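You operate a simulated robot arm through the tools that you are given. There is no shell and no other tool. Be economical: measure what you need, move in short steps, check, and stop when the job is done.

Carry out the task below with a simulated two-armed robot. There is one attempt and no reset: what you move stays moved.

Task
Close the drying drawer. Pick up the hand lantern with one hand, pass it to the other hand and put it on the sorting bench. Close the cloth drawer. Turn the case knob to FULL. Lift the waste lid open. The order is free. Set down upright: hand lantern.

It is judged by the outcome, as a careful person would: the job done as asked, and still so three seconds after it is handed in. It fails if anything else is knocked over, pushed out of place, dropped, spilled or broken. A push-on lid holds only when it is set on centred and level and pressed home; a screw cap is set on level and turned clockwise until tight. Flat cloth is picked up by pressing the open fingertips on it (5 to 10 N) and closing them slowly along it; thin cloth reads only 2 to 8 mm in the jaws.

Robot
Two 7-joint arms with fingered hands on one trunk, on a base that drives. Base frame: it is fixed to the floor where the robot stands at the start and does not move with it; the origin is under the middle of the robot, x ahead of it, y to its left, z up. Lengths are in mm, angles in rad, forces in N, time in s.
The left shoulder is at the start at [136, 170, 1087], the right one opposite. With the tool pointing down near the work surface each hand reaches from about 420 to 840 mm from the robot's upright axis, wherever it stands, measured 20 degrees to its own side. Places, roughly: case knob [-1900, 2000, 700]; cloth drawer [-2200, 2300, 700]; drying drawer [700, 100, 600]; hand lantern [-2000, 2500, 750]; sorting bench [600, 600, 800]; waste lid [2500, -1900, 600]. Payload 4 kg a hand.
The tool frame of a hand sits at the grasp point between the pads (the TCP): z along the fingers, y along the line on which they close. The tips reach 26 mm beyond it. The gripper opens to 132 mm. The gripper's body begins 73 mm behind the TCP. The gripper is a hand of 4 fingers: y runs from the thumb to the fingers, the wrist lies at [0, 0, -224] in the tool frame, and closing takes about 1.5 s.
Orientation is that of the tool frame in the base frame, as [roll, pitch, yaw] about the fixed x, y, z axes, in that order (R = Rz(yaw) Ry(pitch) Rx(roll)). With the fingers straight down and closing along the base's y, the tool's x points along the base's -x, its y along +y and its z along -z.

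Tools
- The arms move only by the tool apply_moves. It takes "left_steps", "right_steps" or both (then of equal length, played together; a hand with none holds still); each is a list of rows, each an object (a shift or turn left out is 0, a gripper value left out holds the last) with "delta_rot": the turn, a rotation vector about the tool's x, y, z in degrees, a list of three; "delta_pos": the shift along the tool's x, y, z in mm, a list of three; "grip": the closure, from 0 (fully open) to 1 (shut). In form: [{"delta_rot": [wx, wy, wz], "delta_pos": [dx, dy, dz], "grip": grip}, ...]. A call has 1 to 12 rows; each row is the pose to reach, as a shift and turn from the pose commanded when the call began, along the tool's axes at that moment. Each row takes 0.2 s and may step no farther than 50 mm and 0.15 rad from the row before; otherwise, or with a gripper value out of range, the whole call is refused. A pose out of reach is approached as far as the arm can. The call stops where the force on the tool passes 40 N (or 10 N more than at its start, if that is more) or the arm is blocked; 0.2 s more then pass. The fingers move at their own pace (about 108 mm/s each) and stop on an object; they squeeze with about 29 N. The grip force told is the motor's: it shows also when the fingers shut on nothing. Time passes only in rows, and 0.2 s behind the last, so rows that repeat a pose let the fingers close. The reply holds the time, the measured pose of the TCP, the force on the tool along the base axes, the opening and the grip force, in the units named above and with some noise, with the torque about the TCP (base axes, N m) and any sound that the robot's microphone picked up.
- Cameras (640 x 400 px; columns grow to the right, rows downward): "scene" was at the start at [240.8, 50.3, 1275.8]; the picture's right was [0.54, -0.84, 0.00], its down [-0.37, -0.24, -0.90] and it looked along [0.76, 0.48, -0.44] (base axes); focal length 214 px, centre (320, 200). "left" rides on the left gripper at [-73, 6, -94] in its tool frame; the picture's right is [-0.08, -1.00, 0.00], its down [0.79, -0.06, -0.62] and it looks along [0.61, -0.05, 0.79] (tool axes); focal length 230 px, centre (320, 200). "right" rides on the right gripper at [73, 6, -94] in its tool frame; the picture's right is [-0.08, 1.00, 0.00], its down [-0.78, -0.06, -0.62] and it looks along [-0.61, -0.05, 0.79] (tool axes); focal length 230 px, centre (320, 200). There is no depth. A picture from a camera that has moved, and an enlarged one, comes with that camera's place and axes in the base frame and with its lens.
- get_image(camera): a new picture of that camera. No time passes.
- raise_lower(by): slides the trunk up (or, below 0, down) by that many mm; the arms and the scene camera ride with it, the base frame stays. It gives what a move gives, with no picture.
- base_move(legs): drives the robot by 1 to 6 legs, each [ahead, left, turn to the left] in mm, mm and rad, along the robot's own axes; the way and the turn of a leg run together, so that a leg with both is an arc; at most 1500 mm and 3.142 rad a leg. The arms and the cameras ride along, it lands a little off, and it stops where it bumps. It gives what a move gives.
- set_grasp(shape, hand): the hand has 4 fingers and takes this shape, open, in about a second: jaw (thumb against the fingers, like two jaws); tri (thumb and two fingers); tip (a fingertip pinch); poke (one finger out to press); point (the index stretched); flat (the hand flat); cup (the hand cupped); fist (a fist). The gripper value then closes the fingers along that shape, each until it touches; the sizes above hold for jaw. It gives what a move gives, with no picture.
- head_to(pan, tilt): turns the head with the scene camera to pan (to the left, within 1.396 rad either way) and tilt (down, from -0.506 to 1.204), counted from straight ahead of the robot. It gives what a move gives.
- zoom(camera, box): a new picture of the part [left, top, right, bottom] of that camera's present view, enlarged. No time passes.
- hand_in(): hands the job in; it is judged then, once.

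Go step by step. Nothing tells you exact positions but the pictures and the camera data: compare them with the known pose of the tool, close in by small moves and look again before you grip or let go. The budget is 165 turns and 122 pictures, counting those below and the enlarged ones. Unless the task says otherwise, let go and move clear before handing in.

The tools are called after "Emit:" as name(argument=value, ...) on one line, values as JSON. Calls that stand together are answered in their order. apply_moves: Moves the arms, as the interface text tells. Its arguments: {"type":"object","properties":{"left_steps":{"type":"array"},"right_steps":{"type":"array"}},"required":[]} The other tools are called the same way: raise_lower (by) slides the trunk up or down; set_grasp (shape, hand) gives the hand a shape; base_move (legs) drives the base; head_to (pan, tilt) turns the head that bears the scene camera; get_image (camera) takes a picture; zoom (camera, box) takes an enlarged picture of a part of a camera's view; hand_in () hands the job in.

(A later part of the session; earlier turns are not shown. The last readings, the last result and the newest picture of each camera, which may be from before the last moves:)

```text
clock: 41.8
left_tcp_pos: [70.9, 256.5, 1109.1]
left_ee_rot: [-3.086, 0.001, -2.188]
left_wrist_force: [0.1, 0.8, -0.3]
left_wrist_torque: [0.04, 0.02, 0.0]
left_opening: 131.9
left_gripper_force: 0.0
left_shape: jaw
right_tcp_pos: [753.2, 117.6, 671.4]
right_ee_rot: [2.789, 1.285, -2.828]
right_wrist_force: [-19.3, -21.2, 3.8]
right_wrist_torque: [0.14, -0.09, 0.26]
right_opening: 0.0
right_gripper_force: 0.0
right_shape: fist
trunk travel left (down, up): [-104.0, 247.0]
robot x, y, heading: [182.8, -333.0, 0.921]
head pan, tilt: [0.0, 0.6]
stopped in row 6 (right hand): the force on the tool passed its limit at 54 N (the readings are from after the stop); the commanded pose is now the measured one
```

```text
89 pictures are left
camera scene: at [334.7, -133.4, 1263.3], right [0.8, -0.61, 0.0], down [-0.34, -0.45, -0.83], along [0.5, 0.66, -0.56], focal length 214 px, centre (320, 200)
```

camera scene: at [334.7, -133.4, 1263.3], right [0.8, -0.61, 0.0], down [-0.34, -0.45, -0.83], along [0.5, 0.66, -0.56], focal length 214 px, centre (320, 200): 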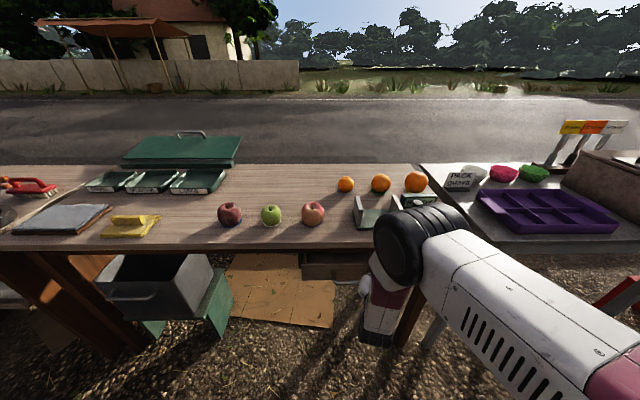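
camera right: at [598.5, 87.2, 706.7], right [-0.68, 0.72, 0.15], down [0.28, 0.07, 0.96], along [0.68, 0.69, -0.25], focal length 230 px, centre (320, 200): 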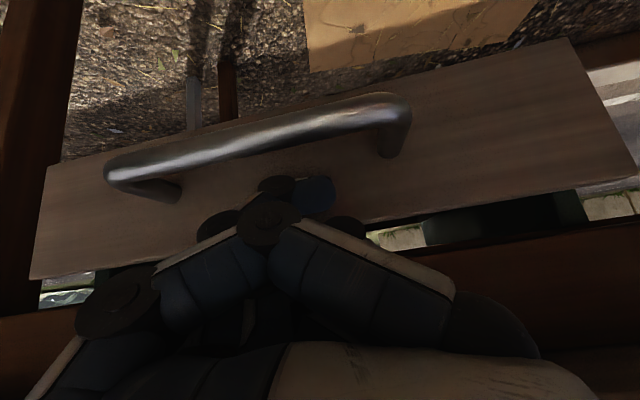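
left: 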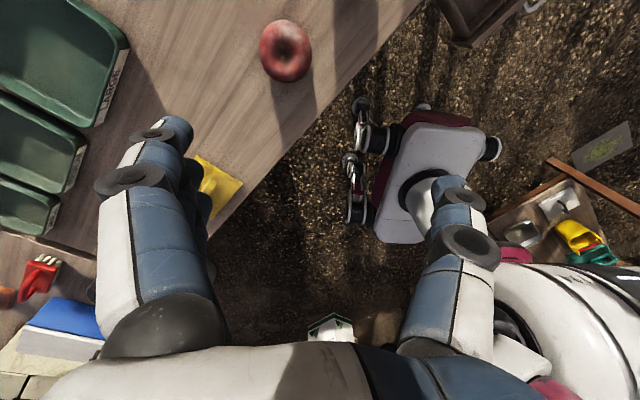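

Still a little open. I continue with slower, smaller steps so force spikes don't stop me early.

Emit:
apply_moves(right_steps=[{"delta_pos": [-1, 1, 4]}, {"delta_pos": [-2, 2, 8]}, {"delta_pos": [-3, 3, 12]}, {"delta_pos": [-4, 4, 17]}, {"delta_pos": [-5, 5, 22]}, {"delta_pos": [-6, 6, 27]}, {"delta_pos": [-7, 7, 32]}, {"delta_pos": [-9, 8, 37]}, {"delta_pos": [-10, 9, 42]}, {"delta_pos": [-11, 10, 47]}, {"delta_pos": [-12, 11, 52]}, {"delta_pos": [-13, 12, 57]}])

Emit:
zoom(camera="scene", box=[240, 200, 480, 350])

Emit:
get_image(camera="right")

```text
clock: 42.2
left_tcp_pos: [71.4, 255.4, 1108.2]
left_ee_rot: [-3.087, 0.0, -2.19]
left_wrist_force: [-0.4, -0.3, 0.4]
left_wrist_torque: [0.0, 0.0, 0.01]
left_opening: 131.8
left_gripper_force: 0.1
left_shape: jaw
right_tcp_pos: [755.3, 115.7, 670.2]
right_ee_rot: [2.797, 1.272, -2.829]
right_wrist_force: [-16.1, -15.7, 0.1]
right_wrist_torque: [0.13, -0.09, 0.2]
right_opening: 0.1
right_gripper_force: 0.1
right_shape: fist
trunk travel left (down, up): [-104.0, 247.0]
robot x, y, heading: [180.4, -326.7, 0.917]
head pan, tilt: [0.0, 0.6]
stopped in row 2 (right hand): the force on the tool passed its limit at 47 N (the readings are from after the stop); the commanded pose is now the measured one
```

```text
2.67 times, centred on (360, 275) of scene
camera zoom: at [334.6, -134.1, 1263.3], right [0.79, -0.61, 0.0], down [-0.34, -0.45, -0.83], along [0.5, 0.66, -0.56], focal length 572 px, centre (213, 0)
```

zoom: 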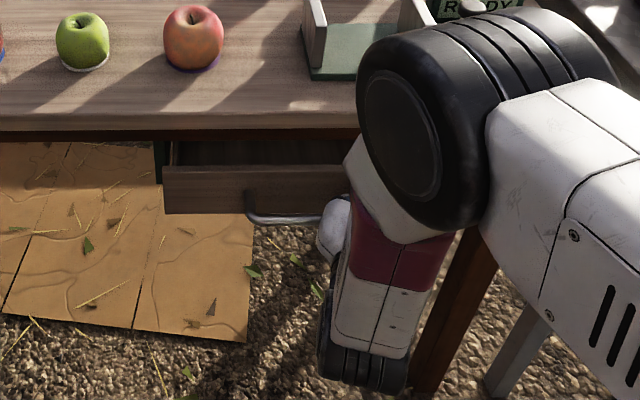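

```text
87 pictures are left
camera right: at [662.4, 57.8, 627.7], right [-0.57, 0.8, 0.17], down [-0.21, -0.35, 0.91], along [0.79, 0.49, 0.37], focal length 230 px, centre (320, 200)
```

right: 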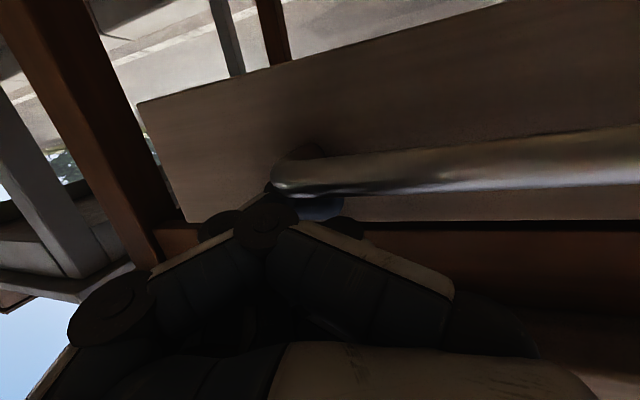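

The drawer binds when pushed off-centre. I back off, shift to the handle's centre and square the hand up.

Emit:
apply_moves(right_steps=[{"delta_pos": [8, -10, -32]}, {"delta_pos": [17, -21, -65]}, {"delta_pos": [21, 3, -72], "delta_rot": [-4, 0.4, -1.1]}, {"delta_pos": [26, 27, -78], "delta_rot": [-8, 0.8, -2.2]}, {"delta_pos": [30, 50, -85], "delta_rot": [-12, 1.2, -3.4]}, {"delta_pos": [30, 50, -85], "delta_rot": [-15.3, 1.6, -4.4]}, {"delta_pos": [30, 50, -85], "delta_rot": [-15.3, 1.6, -4.4]}])

Emit:
get_image(camera="right")

```text
clock: 44.0
left_tcp_pos: [72.6, 256.1, 1108.9]
left_ee_rot: [-3.088, -0.001, -2.19]
left_wrist_force: [0.6, -0.5, -0.1]
left_wrist_torque: [0.03, 0.01, -0.02]
left_opening: 132.0
left_gripper_force: 0.1
left_shape: jaw
right_tcp_pos: [702.2, 86.6, 669.7]
right_ee_rot: [2.796, 1.279, -2.641]
right_wrist_force: [0.5, 0.2, 0.9]
right_wrist_torque: [-0.01, 0.01, 0.02]
right_opening: 0.1
right_gripper_force: 0.0
right_shape: fist
trunk travel left (down, up): [-104.0, 247.0]
robot x, y, heading: [187.4, -335.3, 0.922]
head pan, tilt: [0.0, 0.6]
stopped in row 7 (right hand): the arm was blocked; the commanded pose is now the measured one
```

```text
86 pictures are left
camera right: at [621.4, 11.8, 626.3], right [-0.72, 0.68, 0.17], down [-0.14, -0.38, 0.91], along [0.68, 0.63, 0.37], focal length 230 px, centre (320, 200)
```

right: 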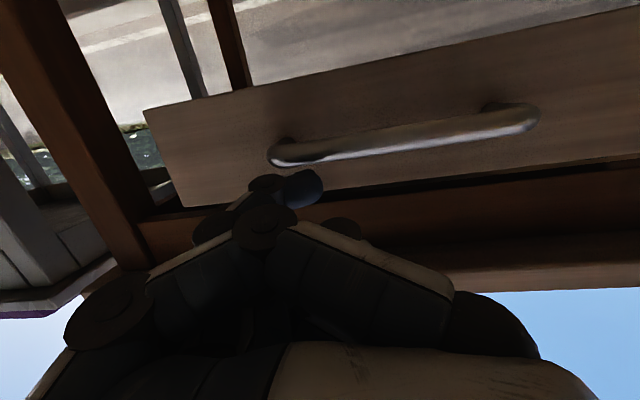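

The hand needs to be about 65 mm farther left; I shift the base left and push slowly.

Emit:
base_move(legs=[[0, 66, 0]])

Emit:
apply_moves(right_steps=[{"delta_pos": [-3, 3, 12]}, {"delta_pos": [-6, 6, 24]}, {"delta_pos": [-9, 8, 36]}, {"delta_pos": [-12, 10, 48]}, {"delta_pos": [-15, 12, 60]}, {"delta_pos": [-18, 14, 72]}, {"delta_pos": [-21, 17, 84]}, {"delta_pos": [-24, 19, 96]}, {"delta_pos": [-27, 21, 108]}, {"delta_pos": [-30, 23, 120]}, {"delta_pos": [-33, 25, 132]}])

Emit:
zoom(camera="scene", box=[240, 200, 480, 350])

Emit:
get_image(camera="right")

```text
clock: 45.2
left_tcp_pos: [17.8, 297.1, 1107.1]
left_ee_rot: [-3.084, -0.002, -2.189]
left_wrist_force: [-0.7, -0.8, 0.3]
left_wrist_torque: [-0.02, 0.01, -0.02]
left_opening: 132.1
left_gripper_force: 0.0
left_shape: jaw
right_tcp_pos: [647.1, 128.2, 670.3]
right_ee_rot: [2.797, 1.278, -2.636]
right_wrist_force: [-0.3, 0.6, -0.1]
right_wrist_torque: [0.06, -0.01, 0.0]
right_opening: 0.0
right_gripper_force: 0.1
right_shape: fist
trunk travel left (down, up): [-104.0, 247.0]
robot x, y, heading: [133.0, -295.1, 0.921]
head pan, tilt: [0.0, 0.6]
```

```text
clock: 46.3
left_tcp_pos: [16.7, 295.7, 1108.9]
left_ee_rot: [-3.086, -0.001, -2.194]
left_wrist_force: [0.0, -1.0, -0.6]
left_wrist_torque: [-0.02, 0.01, -0.01]
left_opening: 131.8
left_gripper_force: 0.0
left_shape: jaw
right_tcp_pos: [701.5, 154.7, 670.9]
right_ee_rot: [2.803, 1.273, -2.696]
right_wrist_force: [-14.8, -19.8, 4.9]
right_wrist_torque: [0.11, -0.09, 0.0]
right_opening: 0.1
right_gripper_force: 0.0
right_shape: fist
trunk travel left (down, up): [-104.0, 247.0]
robot x, y, heading: [135.1, -292.7, 0.916]
head pan, tilt: [0.0, 0.6]
stopped in row 5 (right hand): the force on the tool passed its limit at 54 N (the readings are from after the stop); the commanded pose is now the measured one
```

```text
2.67 times, centred on (360, 275) of scene
camera zoom: at [281.4, -94.0, 1263.3], right [0.79, -0.61, 0.0], down [-0.34, -0.45, -0.83], along [0.5, 0.66, -0.56], focal length 572 px, centre (213, 0)
```

zoom: 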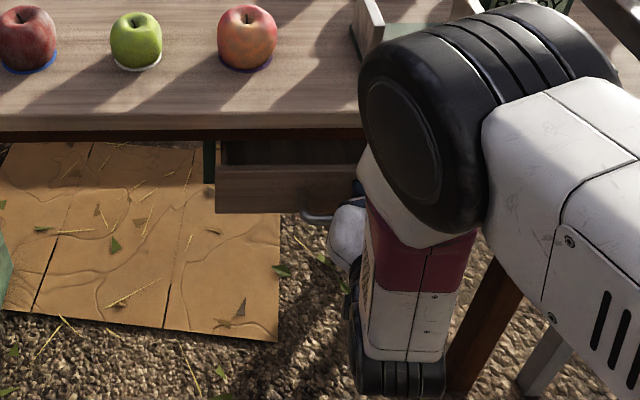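

```text
84 pictures are left
camera right: at [616.3, 84.3, 627.2], right [-0.67, 0.72, 0.17], down [-0.16, -0.37, 0.91], along [0.72, 0.59, 0.37], focal length 230 px, centre (320, 200)
```

right: 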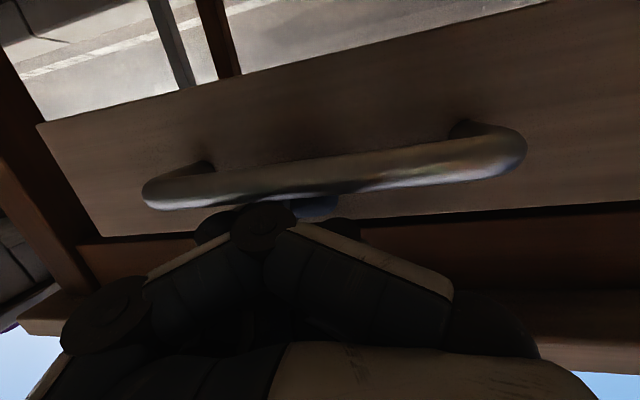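

Each push stops at the same depth, so the top of my hand is hitting the apron above the drawer. I back off, go lower so the hand clears it, and push on the handle bar.

Emit:
apply_moves(right_steps=[{"delta_pos": [10, -12, -38]}, {"delta_pos": [12, -15, -48]}, {"delta_pos": [40, -18, -40]}, {"delta_pos": [60, -20, -35]}, {"delta_pos": [57, -16, -23]}, {"delta_pos": [54, -13, -11]}, {"delta_pos": [51, -10, 1]}, {"delta_pos": [48, -7, 13]}, {"delta_pos": [45, -4, 24]}, {"delta_pos": [42, -1, 35]}, {"delta_pos": [40, 2, 46]}, {"delta_pos": [37, 5, 57]}])

Emit:
zoom(camera="scene", box=[240, 200, 480, 350])

Emit:
get_image(camera="right")

```text
clock: 47.1
left_tcp_pos: [18.6, 295.5, 1109.8]
left_ee_rot: [-3.085, 0.0, -2.194]
left_wrist_force: [-0.3, 0.8, 0.0]
left_wrist_torque: [-0.07, 0.03, -0.01]
left_opening: 131.8
left_gripper_force: 0.1
left_shape: jaw
right_tcp_pos: [716.3, 100.5, 666.7]
right_ee_rot: [2.746, 1.323, -2.814]
right_wrist_force: [-6.7, -12.5, 25.7]
right_wrist_torque: [-0.11, -0.2, -0.16]
right_opening: 0.0
right_gripper_force: 0.0
right_shape: fist
trunk travel left (down, up): [-104.0, 247.0]
robot x, y, heading: [129.1, -294.3, 0.914]
head pan, tilt: [0.0, 0.6]
stopped in row 3 (right hand): the force on the tool passed its limit at 52 N (the readings are from after the stop); the commanded pose is now the measured one
```

```text
2.67 times, centred on (360, 275) of scene
camera zoom: at [281.6, -94.1, 1263.8], right [0.79, -0.61, 0.0], down [-0.34, -0.45, -0.83], along [0.5, 0.65, -0.56], focal length 572 px, centre (213, 0)
```

zoom: 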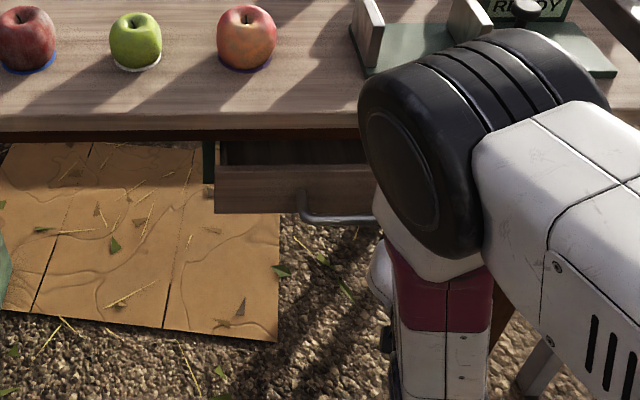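

```text
82 pictures are left
camera right: at [629.2, 37.3, 617.8], right [-0.63, 0.76, 0.17], down [-0.22, -0.39, 0.89], along [0.74, 0.53, 0.41], focal length 230 px, centre (320, 200)
```

right: 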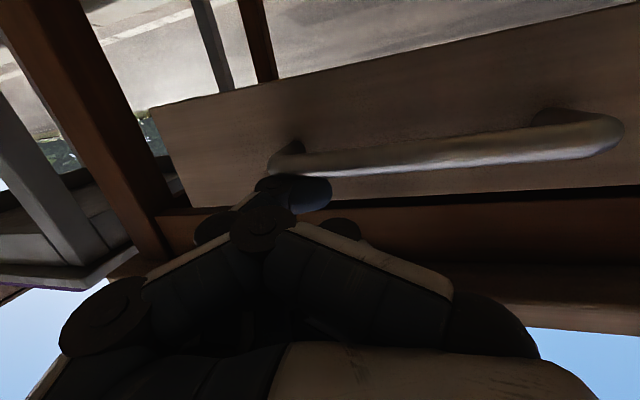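

The hand came down on the handle; the arm's reach is awkward here. I lift it, back the whole robot off, pose the hand lower in free space, and then push by driving.

Emit:
apply_moves(right_steps=[{"delta_pos": [-10, 1, -4]}, {"delta_pos": [-18, 0, -10]}])

Emit:
base_move(legs=[[-200, 0, 0.03]])

Emit:
apply_moves(right_steps=[{"delta_pos": [15, 0, 3], "delta_rot": [-4, 0.4, -1.1]}, {"delta_pos": [30, 0, 6], "delta_rot": [-8, 0.8, -2.2]}, {"delta_pos": [45, 0, 9], "delta_rot": [-12, 1.2, -3.4]}, {"delta_pos": [55, 0, 12], "delta_rot": [-16, 1.6, -4.4]}, {"delta_pos": [55, 0, 12], "delta_rot": [-16, 1.6, -4.4]}])

Emit:
get_image(camera="right")

Emit:
get_image(camera="scene")

```text
clock: 47.7
left_tcp_pos: [20.0, 296.9, 1107.7]
left_ee_rot: [-3.086, -0.004, -2.192]
left_wrist_force: [0.2, -0.2, -0.6]
left_wrist_torque: [0.02, 0.02, 0.01]
left_opening: 131.8
left_gripper_force: 0.1
left_shape: jaw
right_tcp_pos: [719.4, 85.0, 677.5]
right_ee_rot: [2.788, 1.308, -2.794]
right_wrist_force: [0.3, -1.3, -0.3]
right_wrist_torque: [-0.01, 0.04, 0.0]
right_opening: 0.0
right_gripper_force: 0.1
right_shape: fist
trunk travel left (down, up): [-104.0, 247.0]
robot x, y, heading: [130.0, -294.3, 0.914]
head pan, tilt: [0.0, 0.6]
```

```text
clock: 49.3
left_tcp_pos: [-117.6, 131.7, 1108.6]
left_ee_rot: [-3.086, -0.002, -2.164]
left_wrist_force: [-0.3, 0.0, -0.4]
left_wrist_torque: [0.03, 0.01, 0.01]
left_opening: 132.1
left_gripper_force: 0.1
left_shape: jaw
right_tcp_pos: [588.7, -55.3, 682.8]
right_ee_rot: [2.746, 1.313, -2.806]
right_wrist_force: [0.3, 0.7, 1.0]
right_wrist_torque: [0.0, 0.0, 0.0]
right_opening: 0.0
right_gripper_force: 0.1
right_shape: fist
trunk travel left (down, up): [-104.0, 247.0]
robot x, y, heading: [12.4, -454.9, 0.949]
head pan, tilt: [0.0, 0.6]
```

```text
clock: 50.5
left_tcp_pos: [-116.3, 131.8, 1109.5]
left_ee_rot: [-3.085, -0.004, -2.164]
left_wrist_force: [-0.7, -0.2, -0.8]
left_wrist_torque: [-0.01, 0.0, -0.01]
left_opening: 132.2
left_gripper_force: 0.0
left_shape: jaw
right_tcp_pos: [583.7, -49.4, 627.0]
right_ee_rot: [2.781, 1.315, -2.477]
right_wrist_force: [-0.4, 0.4, 0.3]
right_wrist_torque: [-0.01, 0.05, -0.01]
right_opening: 0.0
right_gripper_force: 0.1
right_shape: fist
trunk travel left (down, up): [-104.0, 247.0]
robot x, y, heading: [9.1, -455.0, 0.946]
head pan, tilt: [0.0, 0.6]
```

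```text
81 pictures are left
camera right: at [519.0, -138.1, 579.0], right [-0.83, 0.54, 0.16], down [-0.1, -0.43, 0.9], along [0.55, 0.73, 0.4], focal length 230 px, centre (320, 200)
```

right: 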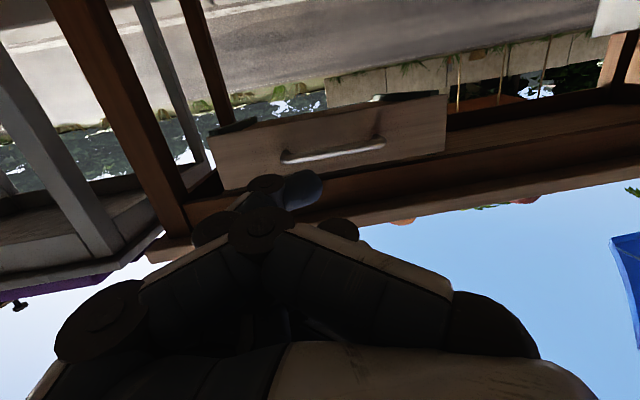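

```text
80 pictures are left
camera scene: at [157.8, -249.2, 1262.9], right [0.81, -0.59, 0.0], down [-0.33, -0.46, -0.83], along [0.48, 0.67, -0.56], focal length 214 px, centre (320, 200)
```

scene: 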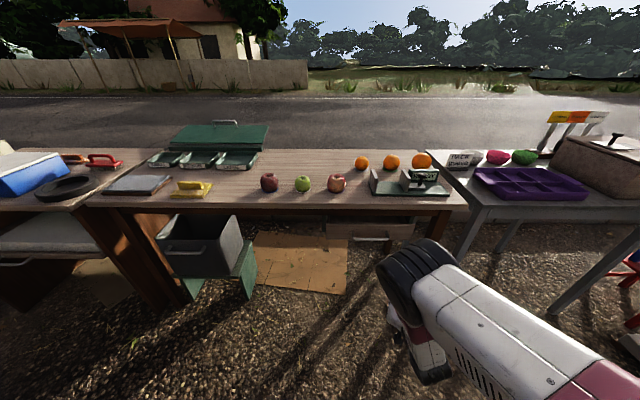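

Now the hand is square, low (z≈627) and nearly centred. I drive forward, pushing the handle with the base.

Emit:
base_move(legs=[[0, 18, 0], [170, 0, 0], [100, 0, 0]])

Emit:
get_image(camera="scene")

Emit:
get_image(camera="right")

```text
clock: 53.1
left_tcp_pos: [13.8, 339.0, 1108.5]
left_ee_rot: [-3.086, -0.002, -2.169]
left_wrist_force: [-0.4, 0.1, -0.1]
left_wrist_torque: [0.01, 0.0, 0.03]
left_opening: 132.2
left_gripper_force: 0.1
left_shape: jaw
right_tcp_pos: [711.7, 141.7, 620.7]
right_ee_rot: [2.811, 1.297, -2.466]
right_wrist_force: [-10.7, -7.7, 0.9]
right_wrist_torque: [0.0, 0.0, 0.03]
right_opening: 0.3
right_gripper_force: 0.0
right_shape: fist
trunk travel left (down, up): [-104.0, 247.0]
robot x, y, heading: [140.2, -246.5, 0.938]
head pan, tilt: [0.0, 0.6]
stopped in leg 3: the force on the tool passed its limit at 86 N (the readings are from after the stop); the commanded pose is now the measured one
```

```text
79 pictures are left
camera scene: at [286.1, -44.4, 1263.3], right [0.81, -0.59, 0.0], down [-0.33, -0.46, -0.83], along [0.49, 0.67, -0.56], focal length 214 px, centre (320, 200)
```

scene: 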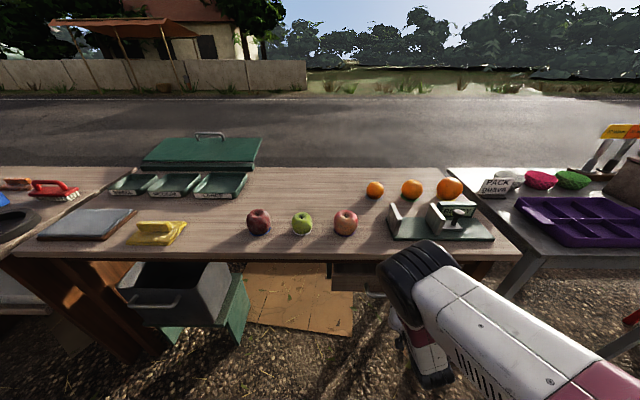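

```text
78 pictures are left
camera right: at [644.8, 55.9, 575.1], right [-0.82, 0.55, 0.16], down [-0.1, -0.41, 0.91], along [0.57, 0.73, 0.38], focal length 230 px, centre (320, 200)
```

right: 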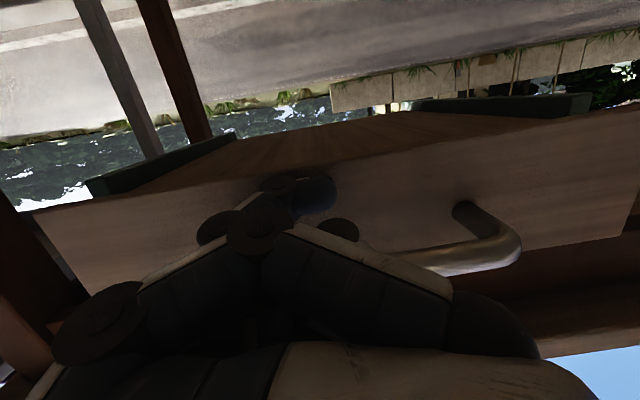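

Emit:
zoom(camera="scene", box=[300, 220, 460, 340])

```text
3.33 times, centred on (380, 280) of scene
camera zoom: at [286.1, -44.4, 1263.3], right [0.81, -0.59, 0.0], down [-0.33, -0.46, -0.83], along [0.49, 0.67, -0.56], focal length 715 px, centre (120, -67)
```

zoom: 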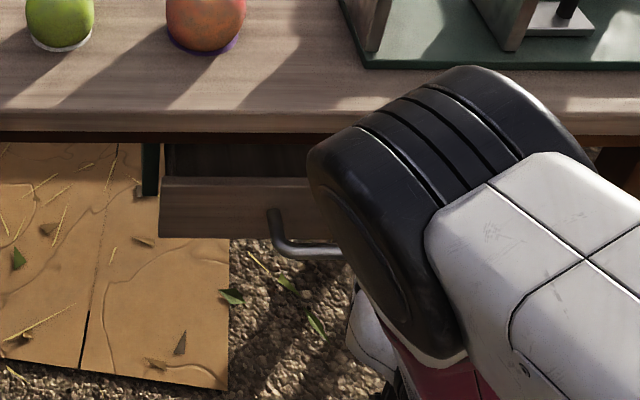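

It's still about 35 mm open. I push on gently with the arm from here.

Emit:
apply_moves(right_steps=[{"delta_pos": [-1, 1, 4]}, {"delta_pos": [-2, 1, 8]}, {"delta_pos": [-3, 1, 12]}, {"delta_pos": [-4, 1, 16]}, {"delta_pos": [-5, 1, 20]}, {"delta_pos": [-6, 2, 25]}, {"delta_pos": [-7, 2, 30]}, {"delta_pos": [-9, 2, 35]}, {"delta_pos": [-10, 2, 40]}, {"delta_pos": [-11, 2, 45]}, {"delta_pos": [-13, 3, 50]}, {"delta_pos": [-14, 3, 55]}])

Emit:
zoom(camera="scene", box=[300, 220, 460, 340])

```text
clock: 53.7
left_tcp_pos: [14.1, 338.0, 1108.1]
left_ee_rot: [-3.087, -0.002, -2.17]
left_wrist_force: [-0.5, 0.0, -0.2]
left_wrist_torque: [-0.03, 0.01, 0.0]
left_opening: 132.0
left_gripper_force: 0.0
left_shape: jaw
right_tcp_pos: [714.6, 141.9, 616.7]
right_ee_rot: [2.83, 1.288, -2.456]
right_wrist_force: [-9.8, -12.8, 5.5]
right_wrist_torque: [0.13, -0.08, 0.0]
right_opening: 0.0
right_gripper_force: 0.2
right_shape: fist
trunk travel left (down, up): [-104.0, 247.0]
robot x, y, heading: [137.5, -248.3, 0.941]
head pan, tilt: [0.0, 0.6]
stopped in row 2 (right hand): the force on the tool passed its limit at 44 N (the readings are from after the stop); the commanded pose is now the measured one
```

```text
3.33 times, centred on (380, 280) of scene
camera zoom: at [286.3, -44.9, 1263.1], right [0.81, -0.59, 0.0], down [-0.33, -0.46, -0.83], along [0.49, 0.67, -0.56], focal length 715 px, centre (120, -67)
```

zoom: 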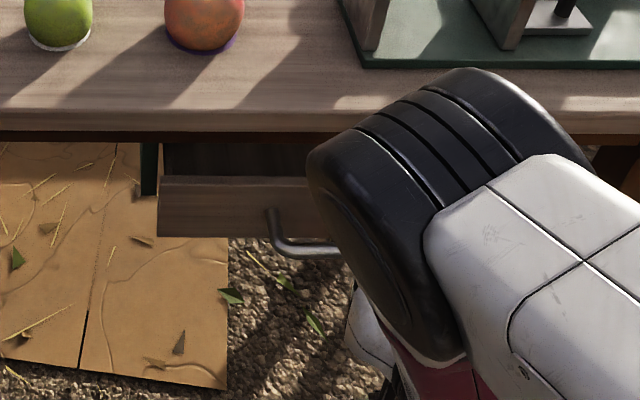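

The front now touches the runner brackets and every push stops at the same place: the drawer is home. I back away straight and verify it stays.

Emit:
base_move(legs=[[-250, 0, 0]])

Emit:
get_image(camera="right")

Emit:
zoom(camera="scene", box=[260, 160, 500, 310])

```text
clock: 55.5
left_tcp_pos: [-132.2, 139.5, 1108.4]
left_ee_rot: [-3.084, -0.002, -2.168]
left_wrist_force: [-0.2, -1.0, 0.0]
left_wrist_torque: [0.04, -0.03, -0.01]
left_opening: 131.7
left_gripper_force: 0.0
left_shape: jaw
right_tcp_pos: [569.8, -52.7, 616.5]
right_ee_rot: [2.826, 1.289, -2.454]
right_wrist_force: [-0.7, -0.5, 0.2]
right_wrist_torque: [-0.01, 0.01, 0.02]
right_opening: 0.0
right_gripper_force: 0.0
right_shape: fist
trunk travel left (down, up): [-104.0, 247.0]
robot x, y, heading: [-9.9, -448.4, 0.942]
head pan, tilt: [0.0, 0.6]
```

```text
75 pictures are left
camera right: at [501.6, -139.4, 572.9], right [-0.81, 0.56, 0.16], down [-0.09, -0.4, 0.91], along [0.57, 0.73, 0.38], focal length 230 px, centre (320, 200)
```

right: 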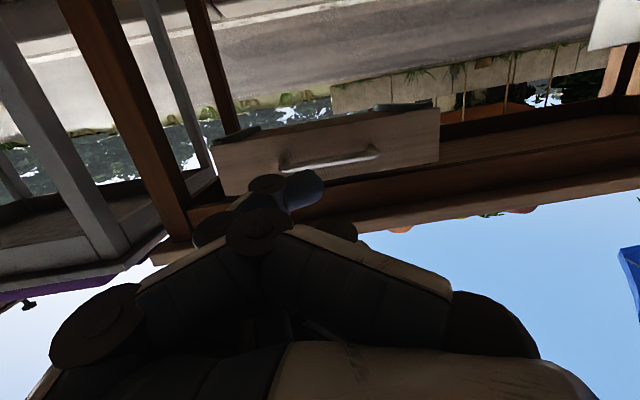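

```text
2.67 times, centred on (380, 235) of scene
camera zoom: at [140.7, -243.3, 1262.9], right [0.81, -0.59, 0.0], down [-0.33, -0.46, -0.83], along [0.49, 0.67, -0.56], focal length 572 px, centre (160, 107)
```

zoom: 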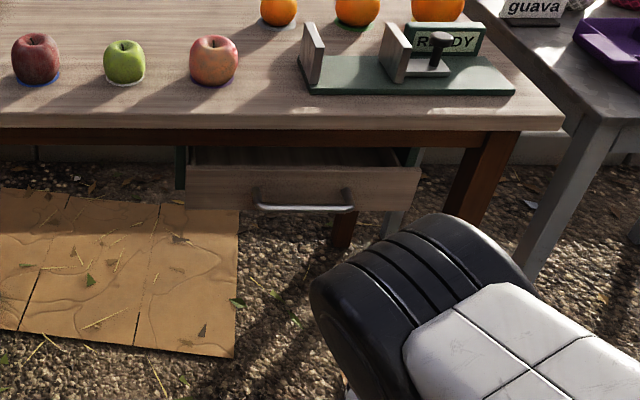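

Emit:
zoom(camera="right", box=[180, 70, 480, 230])

Emit:
zoom(camera="scene", box=[310, 195, 430, 255])

```text
2.13 times, centred on (330, 150) of right
camera zoom: at [501.6, -139.4, 572.9], right [-0.81, 0.56, 0.16], down [-0.09, -0.4, 0.91], along [0.57, 0.73, 0.38], focal length 491 px, centre (299, 307)
```

zoom: 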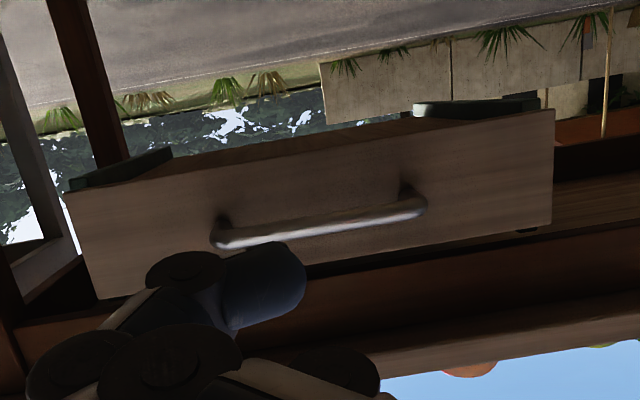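

```text
5.33 times, centred on (370, 225) of scene
camera zoom: at [140.7, -243.3, 1262.9], right [0.81, -0.59, 0.0], down [-0.33, -0.46, -0.83], along [0.49, 0.67, -0.56], focal length 1144 px, centre (53, 67)
```

zoom: 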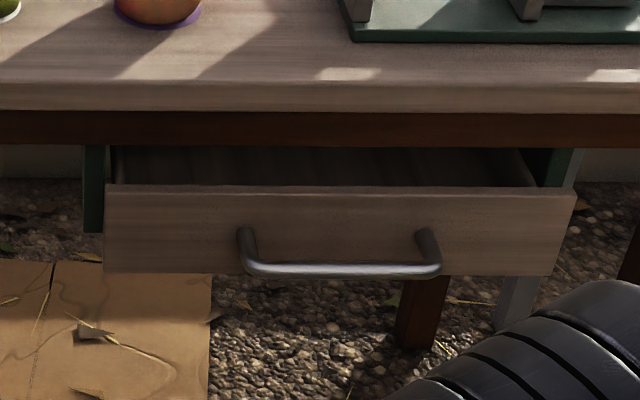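

I'm unsure whether it's fully home: the side cheeks seem to be a few cm behind the front. I do one more controlled push test, very slowly.

Emit:
base_move(legs=[[235, 8, 0]])

Emit:
apply_moves(right_steps=[{"delta_pos": [0, 0, 2]}, {"delta_pos": [-1, 0, 4]}, {"delta_pos": [-1, 0, 6]}, {"delta_pos": [-2, 0, 8]}, {"delta_pos": [-2, 0, 10]}, {"delta_pos": [-3, 0, 12]}, {"delta_pos": [-4, 0, 14]}, {"delta_pos": [-4, 0, 16]}, {"delta_pos": [-5, 0, 18]}, {"delta_pos": [-5, 0, 20]}, {"delta_pos": [-6, 0, 22]}, {"delta_pos": [-6, 0, 24]}])

Emit:
get_image(camera="right")

```text
clock: 57.3
left_tcp_pos: [2.3, 334.2, 1108.5]
left_ee_rot: [-3.086, -0.005, -2.17]
left_wrist_force: [0.1, 0.3, -0.4]
left_wrist_torque: [0.0, 0.0, 0.0]
left_opening: 131.7
left_gripper_force: 0.1
left_shape: jaw
right_tcp_pos: [701.8, 140.0, 617.4]
right_ee_rot: [2.825, 1.29, -2.458]
right_wrist_force: [-0.9, -0.1, 0.4]
right_wrist_torque: [0.01, 0.02, -0.02]
right_opening: 0.0
right_gripper_force: 0.0
right_shape: fist
trunk travel left (down, up): [-104.0, 247.0]
robot x, y, heading: [123.2, -250.9, 0.937]
head pan, tilt: [0.0, 0.6]
```

```text
clock: 59.0
left_tcp_pos: [1.7, 333.5, 1108.8]
left_ee_rot: [-3.087, 0.001, -2.171]
left_wrist_force: [-0.5, -1.3, -0.2]
left_wrist_torque: [0.02, -0.03, 0.0]
left_opening: 132.2
left_gripper_force: 0.1
left_shape: jaw
right_tcp_pos: [707.5, 144.9, 614.5]
right_ee_rot: [2.846, 1.278, -2.445]
right_wrist_force: [-10.2, -14.1, -0.3]
right_wrist_torque: [0.0, -0.03, -0.01]
right_opening: 0.1
right_gripper_force: 0.1
right_shape: fist
trunk travel left (down, up): [-104.0, 247.0]
robot x, y, heading: [122.0, -255.6, 0.939]
head pan, tilt: [0.0, 0.6]
stopped in row 8 (right hand): the force on the tool passed its limit at 46 N (the readings are from after the stop); the commanded pose is now the measured one
```

```text
71 pictures are left
camera right: at [640.1, 58.5, 571.3], right [-0.81, 0.57, 0.16], down [-0.09, -0.39, 0.92], along [0.58, 0.73, 0.37], focal length 230 px, centre (320, 200)
```

right: 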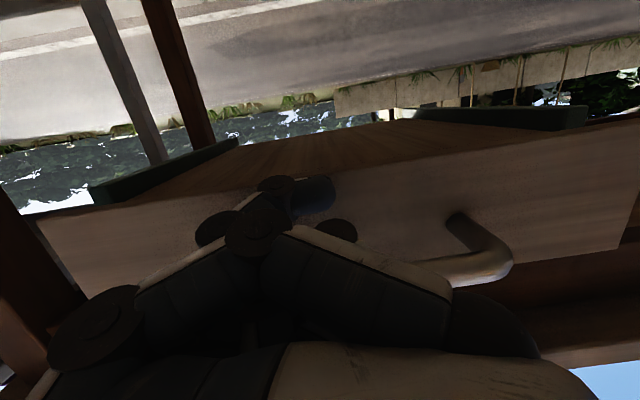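

The stop is hard even at creeping speed, so the drawer is closed. I back away, raise the right hand to a carry pose, and turn toward the far-left work area.

Emit:
base_move(legs=[[-260, 0, 0]])

Emit:
apply_moves(right_steps=[{"delta_pos": [-43, 4, -12], "delta_rot": [0, 8, 0]}, {"delta_pos": [-86, 8, -25], "delta_rot": [0, 16, 0]}, {"delta_pos": [-129, 11, -37], "delta_rot": [0, 24, 0]}, {"delta_pos": [-172, 15, -50], "delta_rot": [0, 32, 0]}, {"delta_pos": [-215, 19, -62], "delta_rot": [0, 40, 0]}, {"delta_pos": [-258, 23, -80], "delta_rot": [0, 48, 0]}, {"delta_pos": [-300, 27, -100], "delta_rot": [0, 56, 0]}, {"delta_pos": [-340, 30, -125], "delta_rot": [0, 64, 0]}, {"delta_pos": [-380, 33, -150], "delta_rot": [0, 72, 0]}])

Emit:
set_grasp(hand="right", shape="jaw")

Emit:
base_move(legs=[[0, 0, 1.57]])

Emit:
head_to(pan=0.0, tilt=0.35)

Emit:
get_image(camera="scene")

```text
clock: 60.8
left_tcp_pos: [-148.6, 126.3, 1108.6]
left_ee_rot: [-3.086, -0.002, -2.176]
left_wrist_force: [-0.5, -0.1, -0.1]
left_wrist_torque: [0.0, -0.01, 0.02]
left_opening: 131.9
left_gripper_force: 0.0
left_shape: jaw
right_tcp_pos: [557.9, -64.4, 614.5]
right_ee_rot: [2.839, 1.28, -2.455]
right_wrist_force: [0.4, -0.8, 0.2]
right_wrist_torque: [-0.02, -0.03, -0.02]
right_opening: 0.0
right_gripper_force: 0.1
right_shape: fist
trunk travel left (down, up): [-104.0, 247.0]
robot x, y, heading: [-25.5, -459.6, 0.928]
head pan, tilt: [0.0, 0.6]
```

```text
clock: 62.8
left_tcp_pos: [-148.6, 126.0, 1108.4]
left_ee_rot: [-3.086, -0.002, -2.177]
left_wrist_force: [0.2, 1.1, -0.2]
left_wrist_torque: [0.03, 0.0, -0.01]
left_opening: 132.0
left_gripper_force: 0.1
left_shape: jaw
right_tcp_pos: [539.0, -100.1, 1024.0]
right_ee_rot: [3.053, 0.035, -2.166]
right_wrist_force: [-0.5, 0.6, 0.0]
right_wrist_torque: [0.02, 0.03, 0.02]
right_opening: 0.2
right_gripper_force: 0.1
right_shape: fist
trunk travel left (down, up): [-104.0, 247.0]
robot x, y, heading: [-30.8, -462.6, 0.935]
head pan, tilt: [0.0, 0.6]
```

```text
clock: 63.7
left_tcp_pos: [-148.9, 125.6, 1108.9]
left_ee_rot: [-3.086, -0.003, -2.175]
left_wrist_force: [-0.4, 0.9, 0.3]
left_wrist_torque: [0.01, -0.02, 0.0]
left_opening: 131.8
left_gripper_force: 0.0
left_shape: jaw
right_tcp_pos: [539.1, -99.6, 1022.2]
right_ee_rot: [3.057, 0.038, -2.169]
right_wrist_force: [-0.5, 0.7, 0.2]
right_wrist_torque: [0.02, 0.0, 0.02]
right_opening: 131.9
right_gripper_force: 0.0
right_shape: jaw
trunk travel left (down, up): [-104.0, 247.0]
robot x, y, heading: [-27.5, -464.4, 0.931]
head pan, tilt: [0.0, 0.6]
```

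```text
clock: 67.8
left_tcp_pos: [-624.1, -536.1, 1108.8]
left_ee_rot: [-3.085, -0.003, -0.681]
left_wrist_force: [-0.3, -0.1, -0.7]
left_wrist_torque: [0.04, -0.01, 0.0]
left_opening: 132.0
left_gripper_force: 0.1
left_shape: jaw
right_tcp_pos: [-346.7, 132.8, 1024.5]
right_ee_rot: [3.057, 0.037, -0.673]
right_wrist_force: [1.0, -0.5, 0.7]
right_wrist_torque: [-0.01, 0.01, 0.02]
right_opening: 131.8
right_gripper_force: 0.0
right_shape: jaw
trunk travel left (down, up): [-104.0, 247.0]
robot x, y, heading: [-26.2, -461.9, 2.422]
head pan, tilt: [0.0, 0.6]
```

```text
clock: 68.5
left_tcp_pos: [-624.8, -535.5, 1108.7]
left_ee_rot: [-3.086, -0.002, -0.685]
left_wrist_force: [0.7, 0.2, 0.2]
left_wrist_torque: [-0.01, -0.03, 0.01]
left_opening: 131.6
left_gripper_force: 0.1
left_shape: jaw
right_tcp_pos: [-349.2, 133.0, 1022.8]
right_ee_rot: [3.055, 0.037, -0.672]
right_wrist_force: [-0.1, 0.5, -0.4]
right_wrist_torque: [0.01, 0.05, 0.01]
right_opening: 131.8
right_gripper_force: 0.1
right_shape: jaw
trunk travel left (down, up): [-104.0, 247.0]
robot x, y, heading: [-31.0, -457.9, 2.429]
head pan, tilt: [0.0, 0.351]
```

```text
70 pictures are left
camera scene: at [-222.9, -293.0, 1285.5], right [0.66, 0.76, 0.0], down [0.26, -0.23, -0.94], along [-0.71, 0.62, -0.34], focal length 214 px, centre (320, 200)
```

scene: 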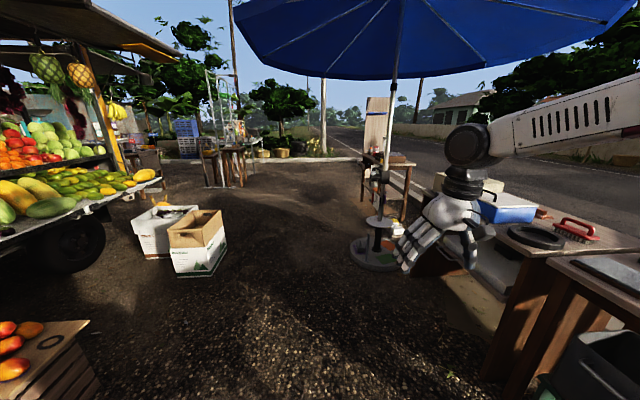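

The far table with the upright board is the target area; the parasol stand is on the right of the way. I drive along a line that clears it.

Emit:
base_move(legs=[[0, 0, 0.1], [1400, 0, 0], [1000, 0, 0], [0, 0, -0.9]])

Emit:
get_image(camera="scene")

```text
clock: 83.2
left_tcp_pos: [-2397.7, 1390.3, 1108.7]
left_ee_rot: [-3.087, -0.002, -1.548]
left_wrist_force: [0.2, 1.1, 0.6]
left_wrist_torque: [0.03, 0.01, 0.01]
left_opening: 132.0
left_gripper_force: 0.1
left_shape: jaw
right_tcp_pos: [-1708.2, 1612.5, 1023.3]
right_ee_rot: [3.056, 0.036, -1.537]
right_wrist_force: [0.4, 0.8, -0.9]
right_wrist_torque: [0.01, 0.01, 0.02]
right_opening: 131.6
right_gripper_force: 0.0
right_shape: jaw
trunk travel left (down, up): [-104.0, 247.0]
robot x, y, heading: [-1956.2, 984.0, 1.559]
head pan, tilt: [0.0, 0.351]
```

```text
69 pictures are left
camera scene: at [-1952.4, 1241.8, 1285.6], right [1.0, -0.01, 0.0], down [0.0, -0.34, -0.94], along [0.01, 0.94, -0.34], focal length 214 px, centre (320, 200)
```

scene: 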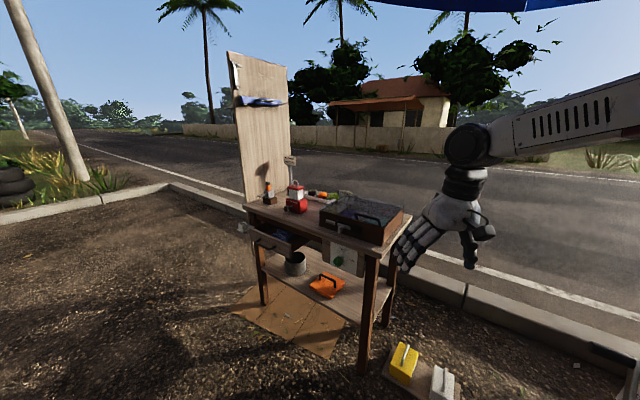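

The small table is ahead: open drawer on its left front, knob panel on its right front, the red lantern on top. I zoom in.

Emit:
zoom(camera="scene", box=[220, 150, 420, 290])

```text
2.86 times, centred on (320, 220) of scene
camera zoom: at [-1952.4, 1241.8, 1285.6], right [1.0, -0.01, 0.0], down [0.0, -0.34, -0.94], along [0.01, 0.94, -0.34], focal length 613 px, centre (320, 143)
```

zoom: 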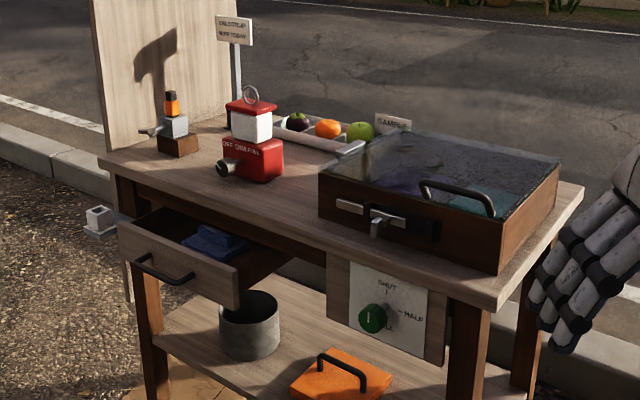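

The table faces the same way as the first one. I line the robot up between drawer (left) and knob (right), facing it squarely.

Emit:
base_move(legs=[[0, 0, -0.61], [0, 760, 0], [200, 0, 0]])

Emit:
head_to(pan=0.0, tilt=0.75)

Emit:
get_image(camera="scene")

```text
clock: 93.3
left_tcp_pos: [-2590.7, 2184.7, 1108.4]
left_ee_rot: [-3.087, -0.002, -2.158]
left_wrist_force: [0.5, 0.9, -0.5]
left_wrist_torque: [-0.04, 0.02, 0.02]
left_opening: 131.9
left_gripper_force: 0.1
left_shape: jaw
right_tcp_pos: [-1898.8, 1970.1, 1024.3]
right_ee_rot: [3.055, 0.037, -2.15]
right_wrist_force: [-0.1, -0.1, 0.5]
right_wrist_torque: [0.0, 0.03, 0.01]
right_opening: 132.1
right_gripper_force: 0.1
right_shape: jaw
trunk travel left (down, up): [-104.0, 247.0]
robot x, y, heading: [-2458.1, 1597.6, 0.944]
head pan, tilt: [0.0, 0.351]
```

```text
clock: 94.1
left_tcp_pos: [-2590.8, 2184.0, 1108.1]
left_ee_rot: [-3.085, -0.001, -2.159]
left_wrist_force: [0.5, 0.2, 0.4]
left_wrist_torque: [-0.03, -0.01, 0.01]
left_opening: 132.1
left_gripper_force: 0.2
left_shape: jaw
right_tcp_pos: [-1899.1, 1970.2, 1023.0]
right_ee_rot: [3.057, 0.038, -2.15]
right_wrist_force: [0.3, 0.2, -0.1]
right_wrist_torque: [-0.05, -0.03, 0.0]
right_opening: 132.1
right_gripper_force: 0.1
right_shape: jaw
trunk travel left (down, up): [-104.0, 247.0]
robot x, y, heading: [-2464.7, 1597.9, 0.95]
head pan, tilt: [0.0, 0.75]
```

```text
67 pictures are left
camera scene: at [-2317.3, 1798.5, 1250.0], right [0.81, -0.58, 0.0], down [-0.4, -0.55, -0.73], along [0.43, 0.59, -0.68], focal length 214 px, centre (320, 200)
```

scene: 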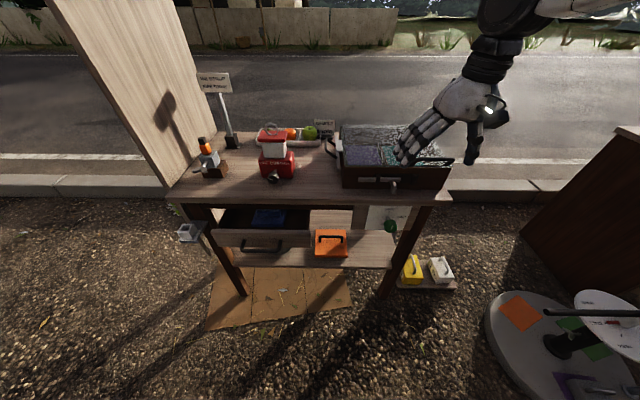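

Robot is aligned. I zoom on the drawer and knob panel.

Emit:
zoom(camera="scene", box=[180, 110, 460, 285])

Emit:
get_image(camera="right")

```text
2.29 times, centred on (320, 198) of scene
camera zoom: at [-2317.3, 1798.5, 1250.0], right [0.81, -0.58, 0.0], down [-0.4, -0.55, -0.73], along [0.43, 0.59, -0.68], focal length 490 px, centre (320, 206)
```

zoom: 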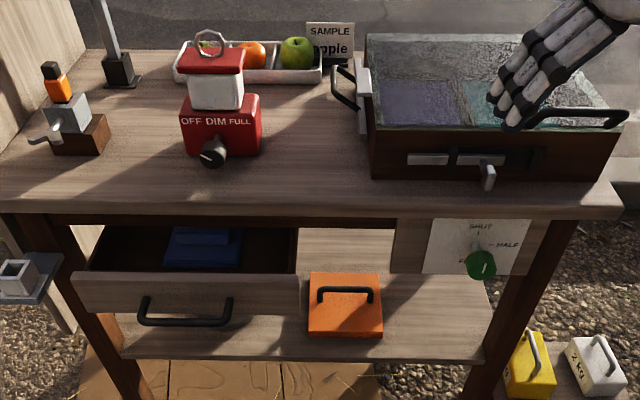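

```text
65 pictures are left
camera right: at [-1937.6, 1904.2, 1114.8], right [-0.79, 0.61, 0.09], down [0.51, 0.58, 0.64], along [0.34, 0.55, -0.77], focal length 230 px, centre (320, 200)
```

right: 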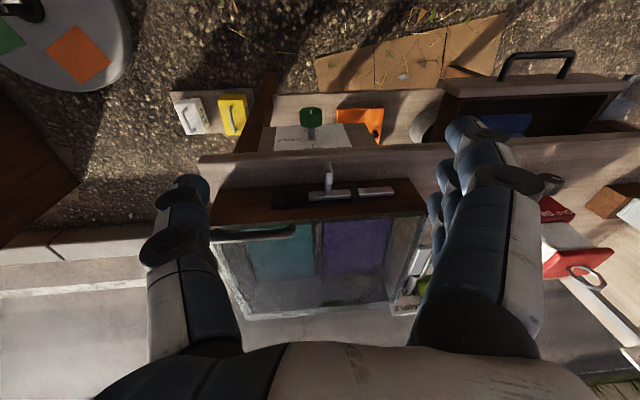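

The drawer panel is like the first one, ~80 mm open, centred q≈−3121 (my table-aligned frame). I bring the left hand down as a level fist in front of it.

Emit:
set_grasp(hand="left", shape="fist")

Emit:
apply_moves(left_steps=[{"delta_pos": [-6, -22, 41], "delta_rot": [0, -6, 0], "grip": 1}, {"delta_pos": [-12, -43, 82], "delta_rot": [0, -12, 0]}, {"delta_pos": [-18, -65, 122], "delta_rot": [0, -18, 0]}, {"delta_pos": [-24, -87, 163], "delta_rot": [0, -24, 0]}, {"delta_pos": [-30, -108, 204], "delta_rot": [0, -30, 0]}, {"delta_pos": [-36, -130, 244], "delta_rot": [0, -36, 0]}, {"delta_pos": [-42, -152, 285], "delta_rot": [0, -42, 0]}, {"delta_pos": [-48, -174, 326], "delta_rot": [0, -48, 0]}, {"delta_pos": [-54, -195, 366], "delta_rot": [0, -54, 0]}, {"delta_pos": [-60, -217, 407], "delta_rot": [0, -60, 0]}, {"delta_pos": [-66, -239, 448], "delta_rot": [0, -67, 0]}, {"delta_pos": [-72, -260, 488], "delta_rot": [0, -74, 0]}])

Emit:
get_image(camera="scene")

Emit:
get_image(camera="left")

```text
clock: 95.0
left_tcp_pos: [-2590.2, 2183.6, 1108.6]
left_ee_rot: [-3.086, -0.001, -2.159]
left_wrist_force: [0.6, -0.5, 0.6]
left_wrist_torque: [0.01, -0.01, 0.0]
left_opening: 0.0
left_gripper_force: 0.1
left_shape: fist
right_tcp_pos: [-1898.1, 1969.9, 1022.2]
right_ee_rot: [3.056, 0.037, -2.152]
right_wrist_force: [0.5, -0.3, -1.1]
right_wrist_torque: [0.02, -0.02, 0.0]
right_opening: 131.9
right_gripper_force: 0.1
right_shape: jaw
trunk travel left (down, up): [-104.0, 247.0]
robot x, y, heading: [-2458.9, 1596.3, 0.949]
head pan, tilt: [0.0, 0.75]
```

```text
clock: 97.6
left_tcp_pos: [-2308.5, 2084.3, 636.8]
left_ee_rot: [-2.947, 1.287, -1.973]
left_wrist_force: [0.0, -0.3, -0.6]
left_wrist_torque: [-0.01, 0.01, -0.01]
left_opening: 0.2
left_gripper_force: 0.0
left_shape: fist
left hand out of reach, approached as far as the arm can: row 2, 3, 4, 5, 6, 7, 8, 9
right_tcp_pos: [-1897.2, 1970.0, 1021.7]
right_ee_rot: [3.058, 0.035, -2.151]
right_wrist_force: [-0.1, 0.4, -0.4]
right_wrist_torque: [-0.02, -0.03, 0.0]
right_opening: 131.8
right_gripper_force: 0.0
right_shape: jaw
trunk travel left (down, up): [-104.0, 247.0]
robot x, y, heading: [-2459.8, 1600.9, 0.95]
head pan, tilt: [0.0, 0.75]
```

```text
64 pictures are left
camera scene: at [-2316.7, 1799.7, 1249.6], right [0.81, -0.58, 0.0], down [-0.4, -0.56, -0.73], along [0.43, 0.59, -0.68], focal length 214 px, centre (320, 200)
```

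scene: 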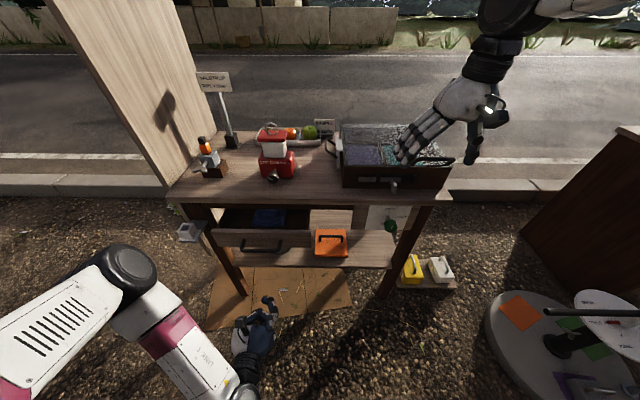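

```text
63 pictures are left
camera left: at [-2356.8, 2032.7, 731.3], right [0.84, -0.53, 0.13], down [-0.37, -0.73, -0.58], along [0.4, 0.44, -0.8], focal length 230 px, centre (320, 200)
```

left: 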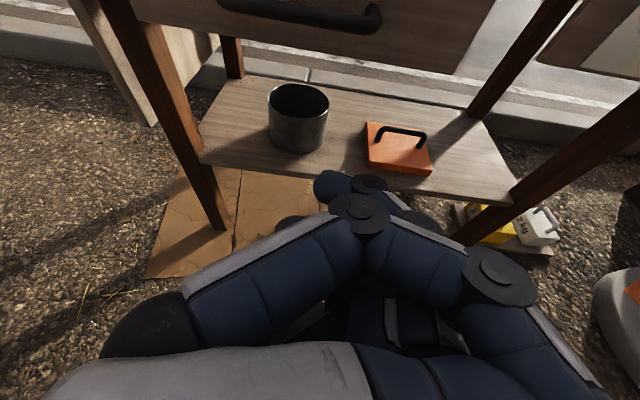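

The left fist is in front of the drawer, pointing squarely. I lower it slightly, centre it and drive forward to push the drawer in.

Emit:
apply_moves(left_steps=[{"delta_pos": [14, 0, 4]}, {"delta_pos": [14, 0, 4]}])

Emit:
base_move(legs=[[0, 26, 0], [150, 0, 0], [140, 0, 0]])

Emit:
get_image(camera="scene")

Emit:
get_image(camera="left")

```text
clock: 98.2
left_tcp_pos: [-2310.1, 2082.4, 620.8]
left_ee_rot: [-2.945, 1.284, -1.97]
left_wrist_force: [0.1, -0.1, 0.0]
left_wrist_torque: [0.05, 0.03, -0.01]
left_opening: 0.0
left_gripper_force: 0.1
left_shape: fist
right_tcp_pos: [-1898.7, 1968.7, 1023.8]
right_ee_rot: [3.055, 0.038, -2.15]
right_wrist_force: [-0.5, 0.1, 0.9]
right_wrist_torque: [0.0, -0.02, -0.01]
right_opening: 132.0
right_gripper_force: 0.0
right_shape: jaw
trunk travel left (down, up): [-104.0, 247.0]
robot x, y, heading: [-2460.5, 1596.4, 0.952]
head pan, tilt: [0.0, 0.75]
```

```text
clock: 101.2
left_tcp_pos: [-2165.2, 2330.2, 615.7]
left_ee_rot: [-2.996, 1.26, -2.03]
left_wrist_force: [1.5, -1.0, -19.5]
left_wrist_torque: [1.18, 0.13, 0.06]
left_opening: 0.2
left_gripper_force: 0.1
left_shape: fist
right_tcp_pos: [-1748.7, 2222.4, 1023.7]
right_ee_rot: [3.055, 0.035, -2.152]
right_wrist_force: [-0.8, 0.5, -0.8]
right_wrist_torque: [0.04, -0.04, -0.02]
right_opening: 131.6
right_gripper_force: 0.1
right_shape: jaw
trunk travel left (down, up): [-104.0, 247.0]
robot x, y, heading: [-2309.5, 1849.3, 0.949]
head pan, tilt: [0.0, 0.75]
stopped in leg 3: the force on the tool passed its limit at 47 N (the readings are from after the stop); the commanded pose is now the measured one
```

```text
62 pictures are left
camera scene: at [-2167.3, 2051.6, 1250.1], right [0.81, -0.58, 0.0], down [-0.4, -0.55, -0.73], along [0.43, 0.59, -0.68], focal length 214 px, centre (320, 200)
```

scene: 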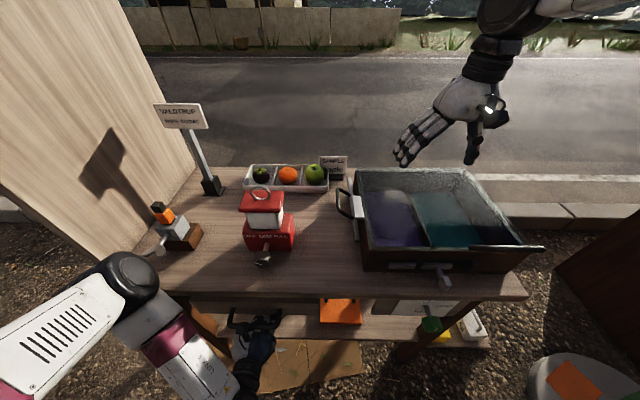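

```text
61 pictures are left
camera left: at [-2211.1, 2280.2, 711.5], right [0.83, -0.54, 0.12], down [-0.39, -0.73, -0.56], along [0.39, 0.42, -0.82], focal length 230 px, centre (320, 200)
```

left: 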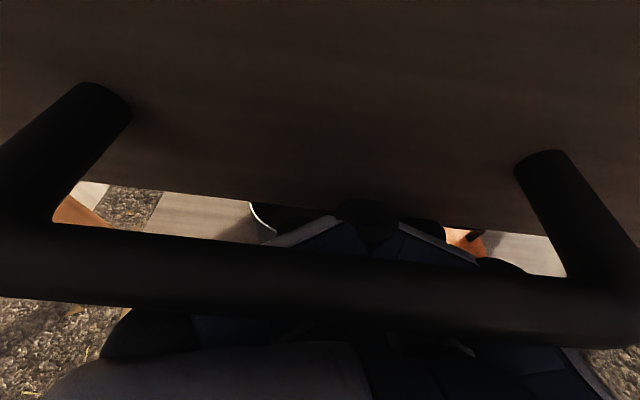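

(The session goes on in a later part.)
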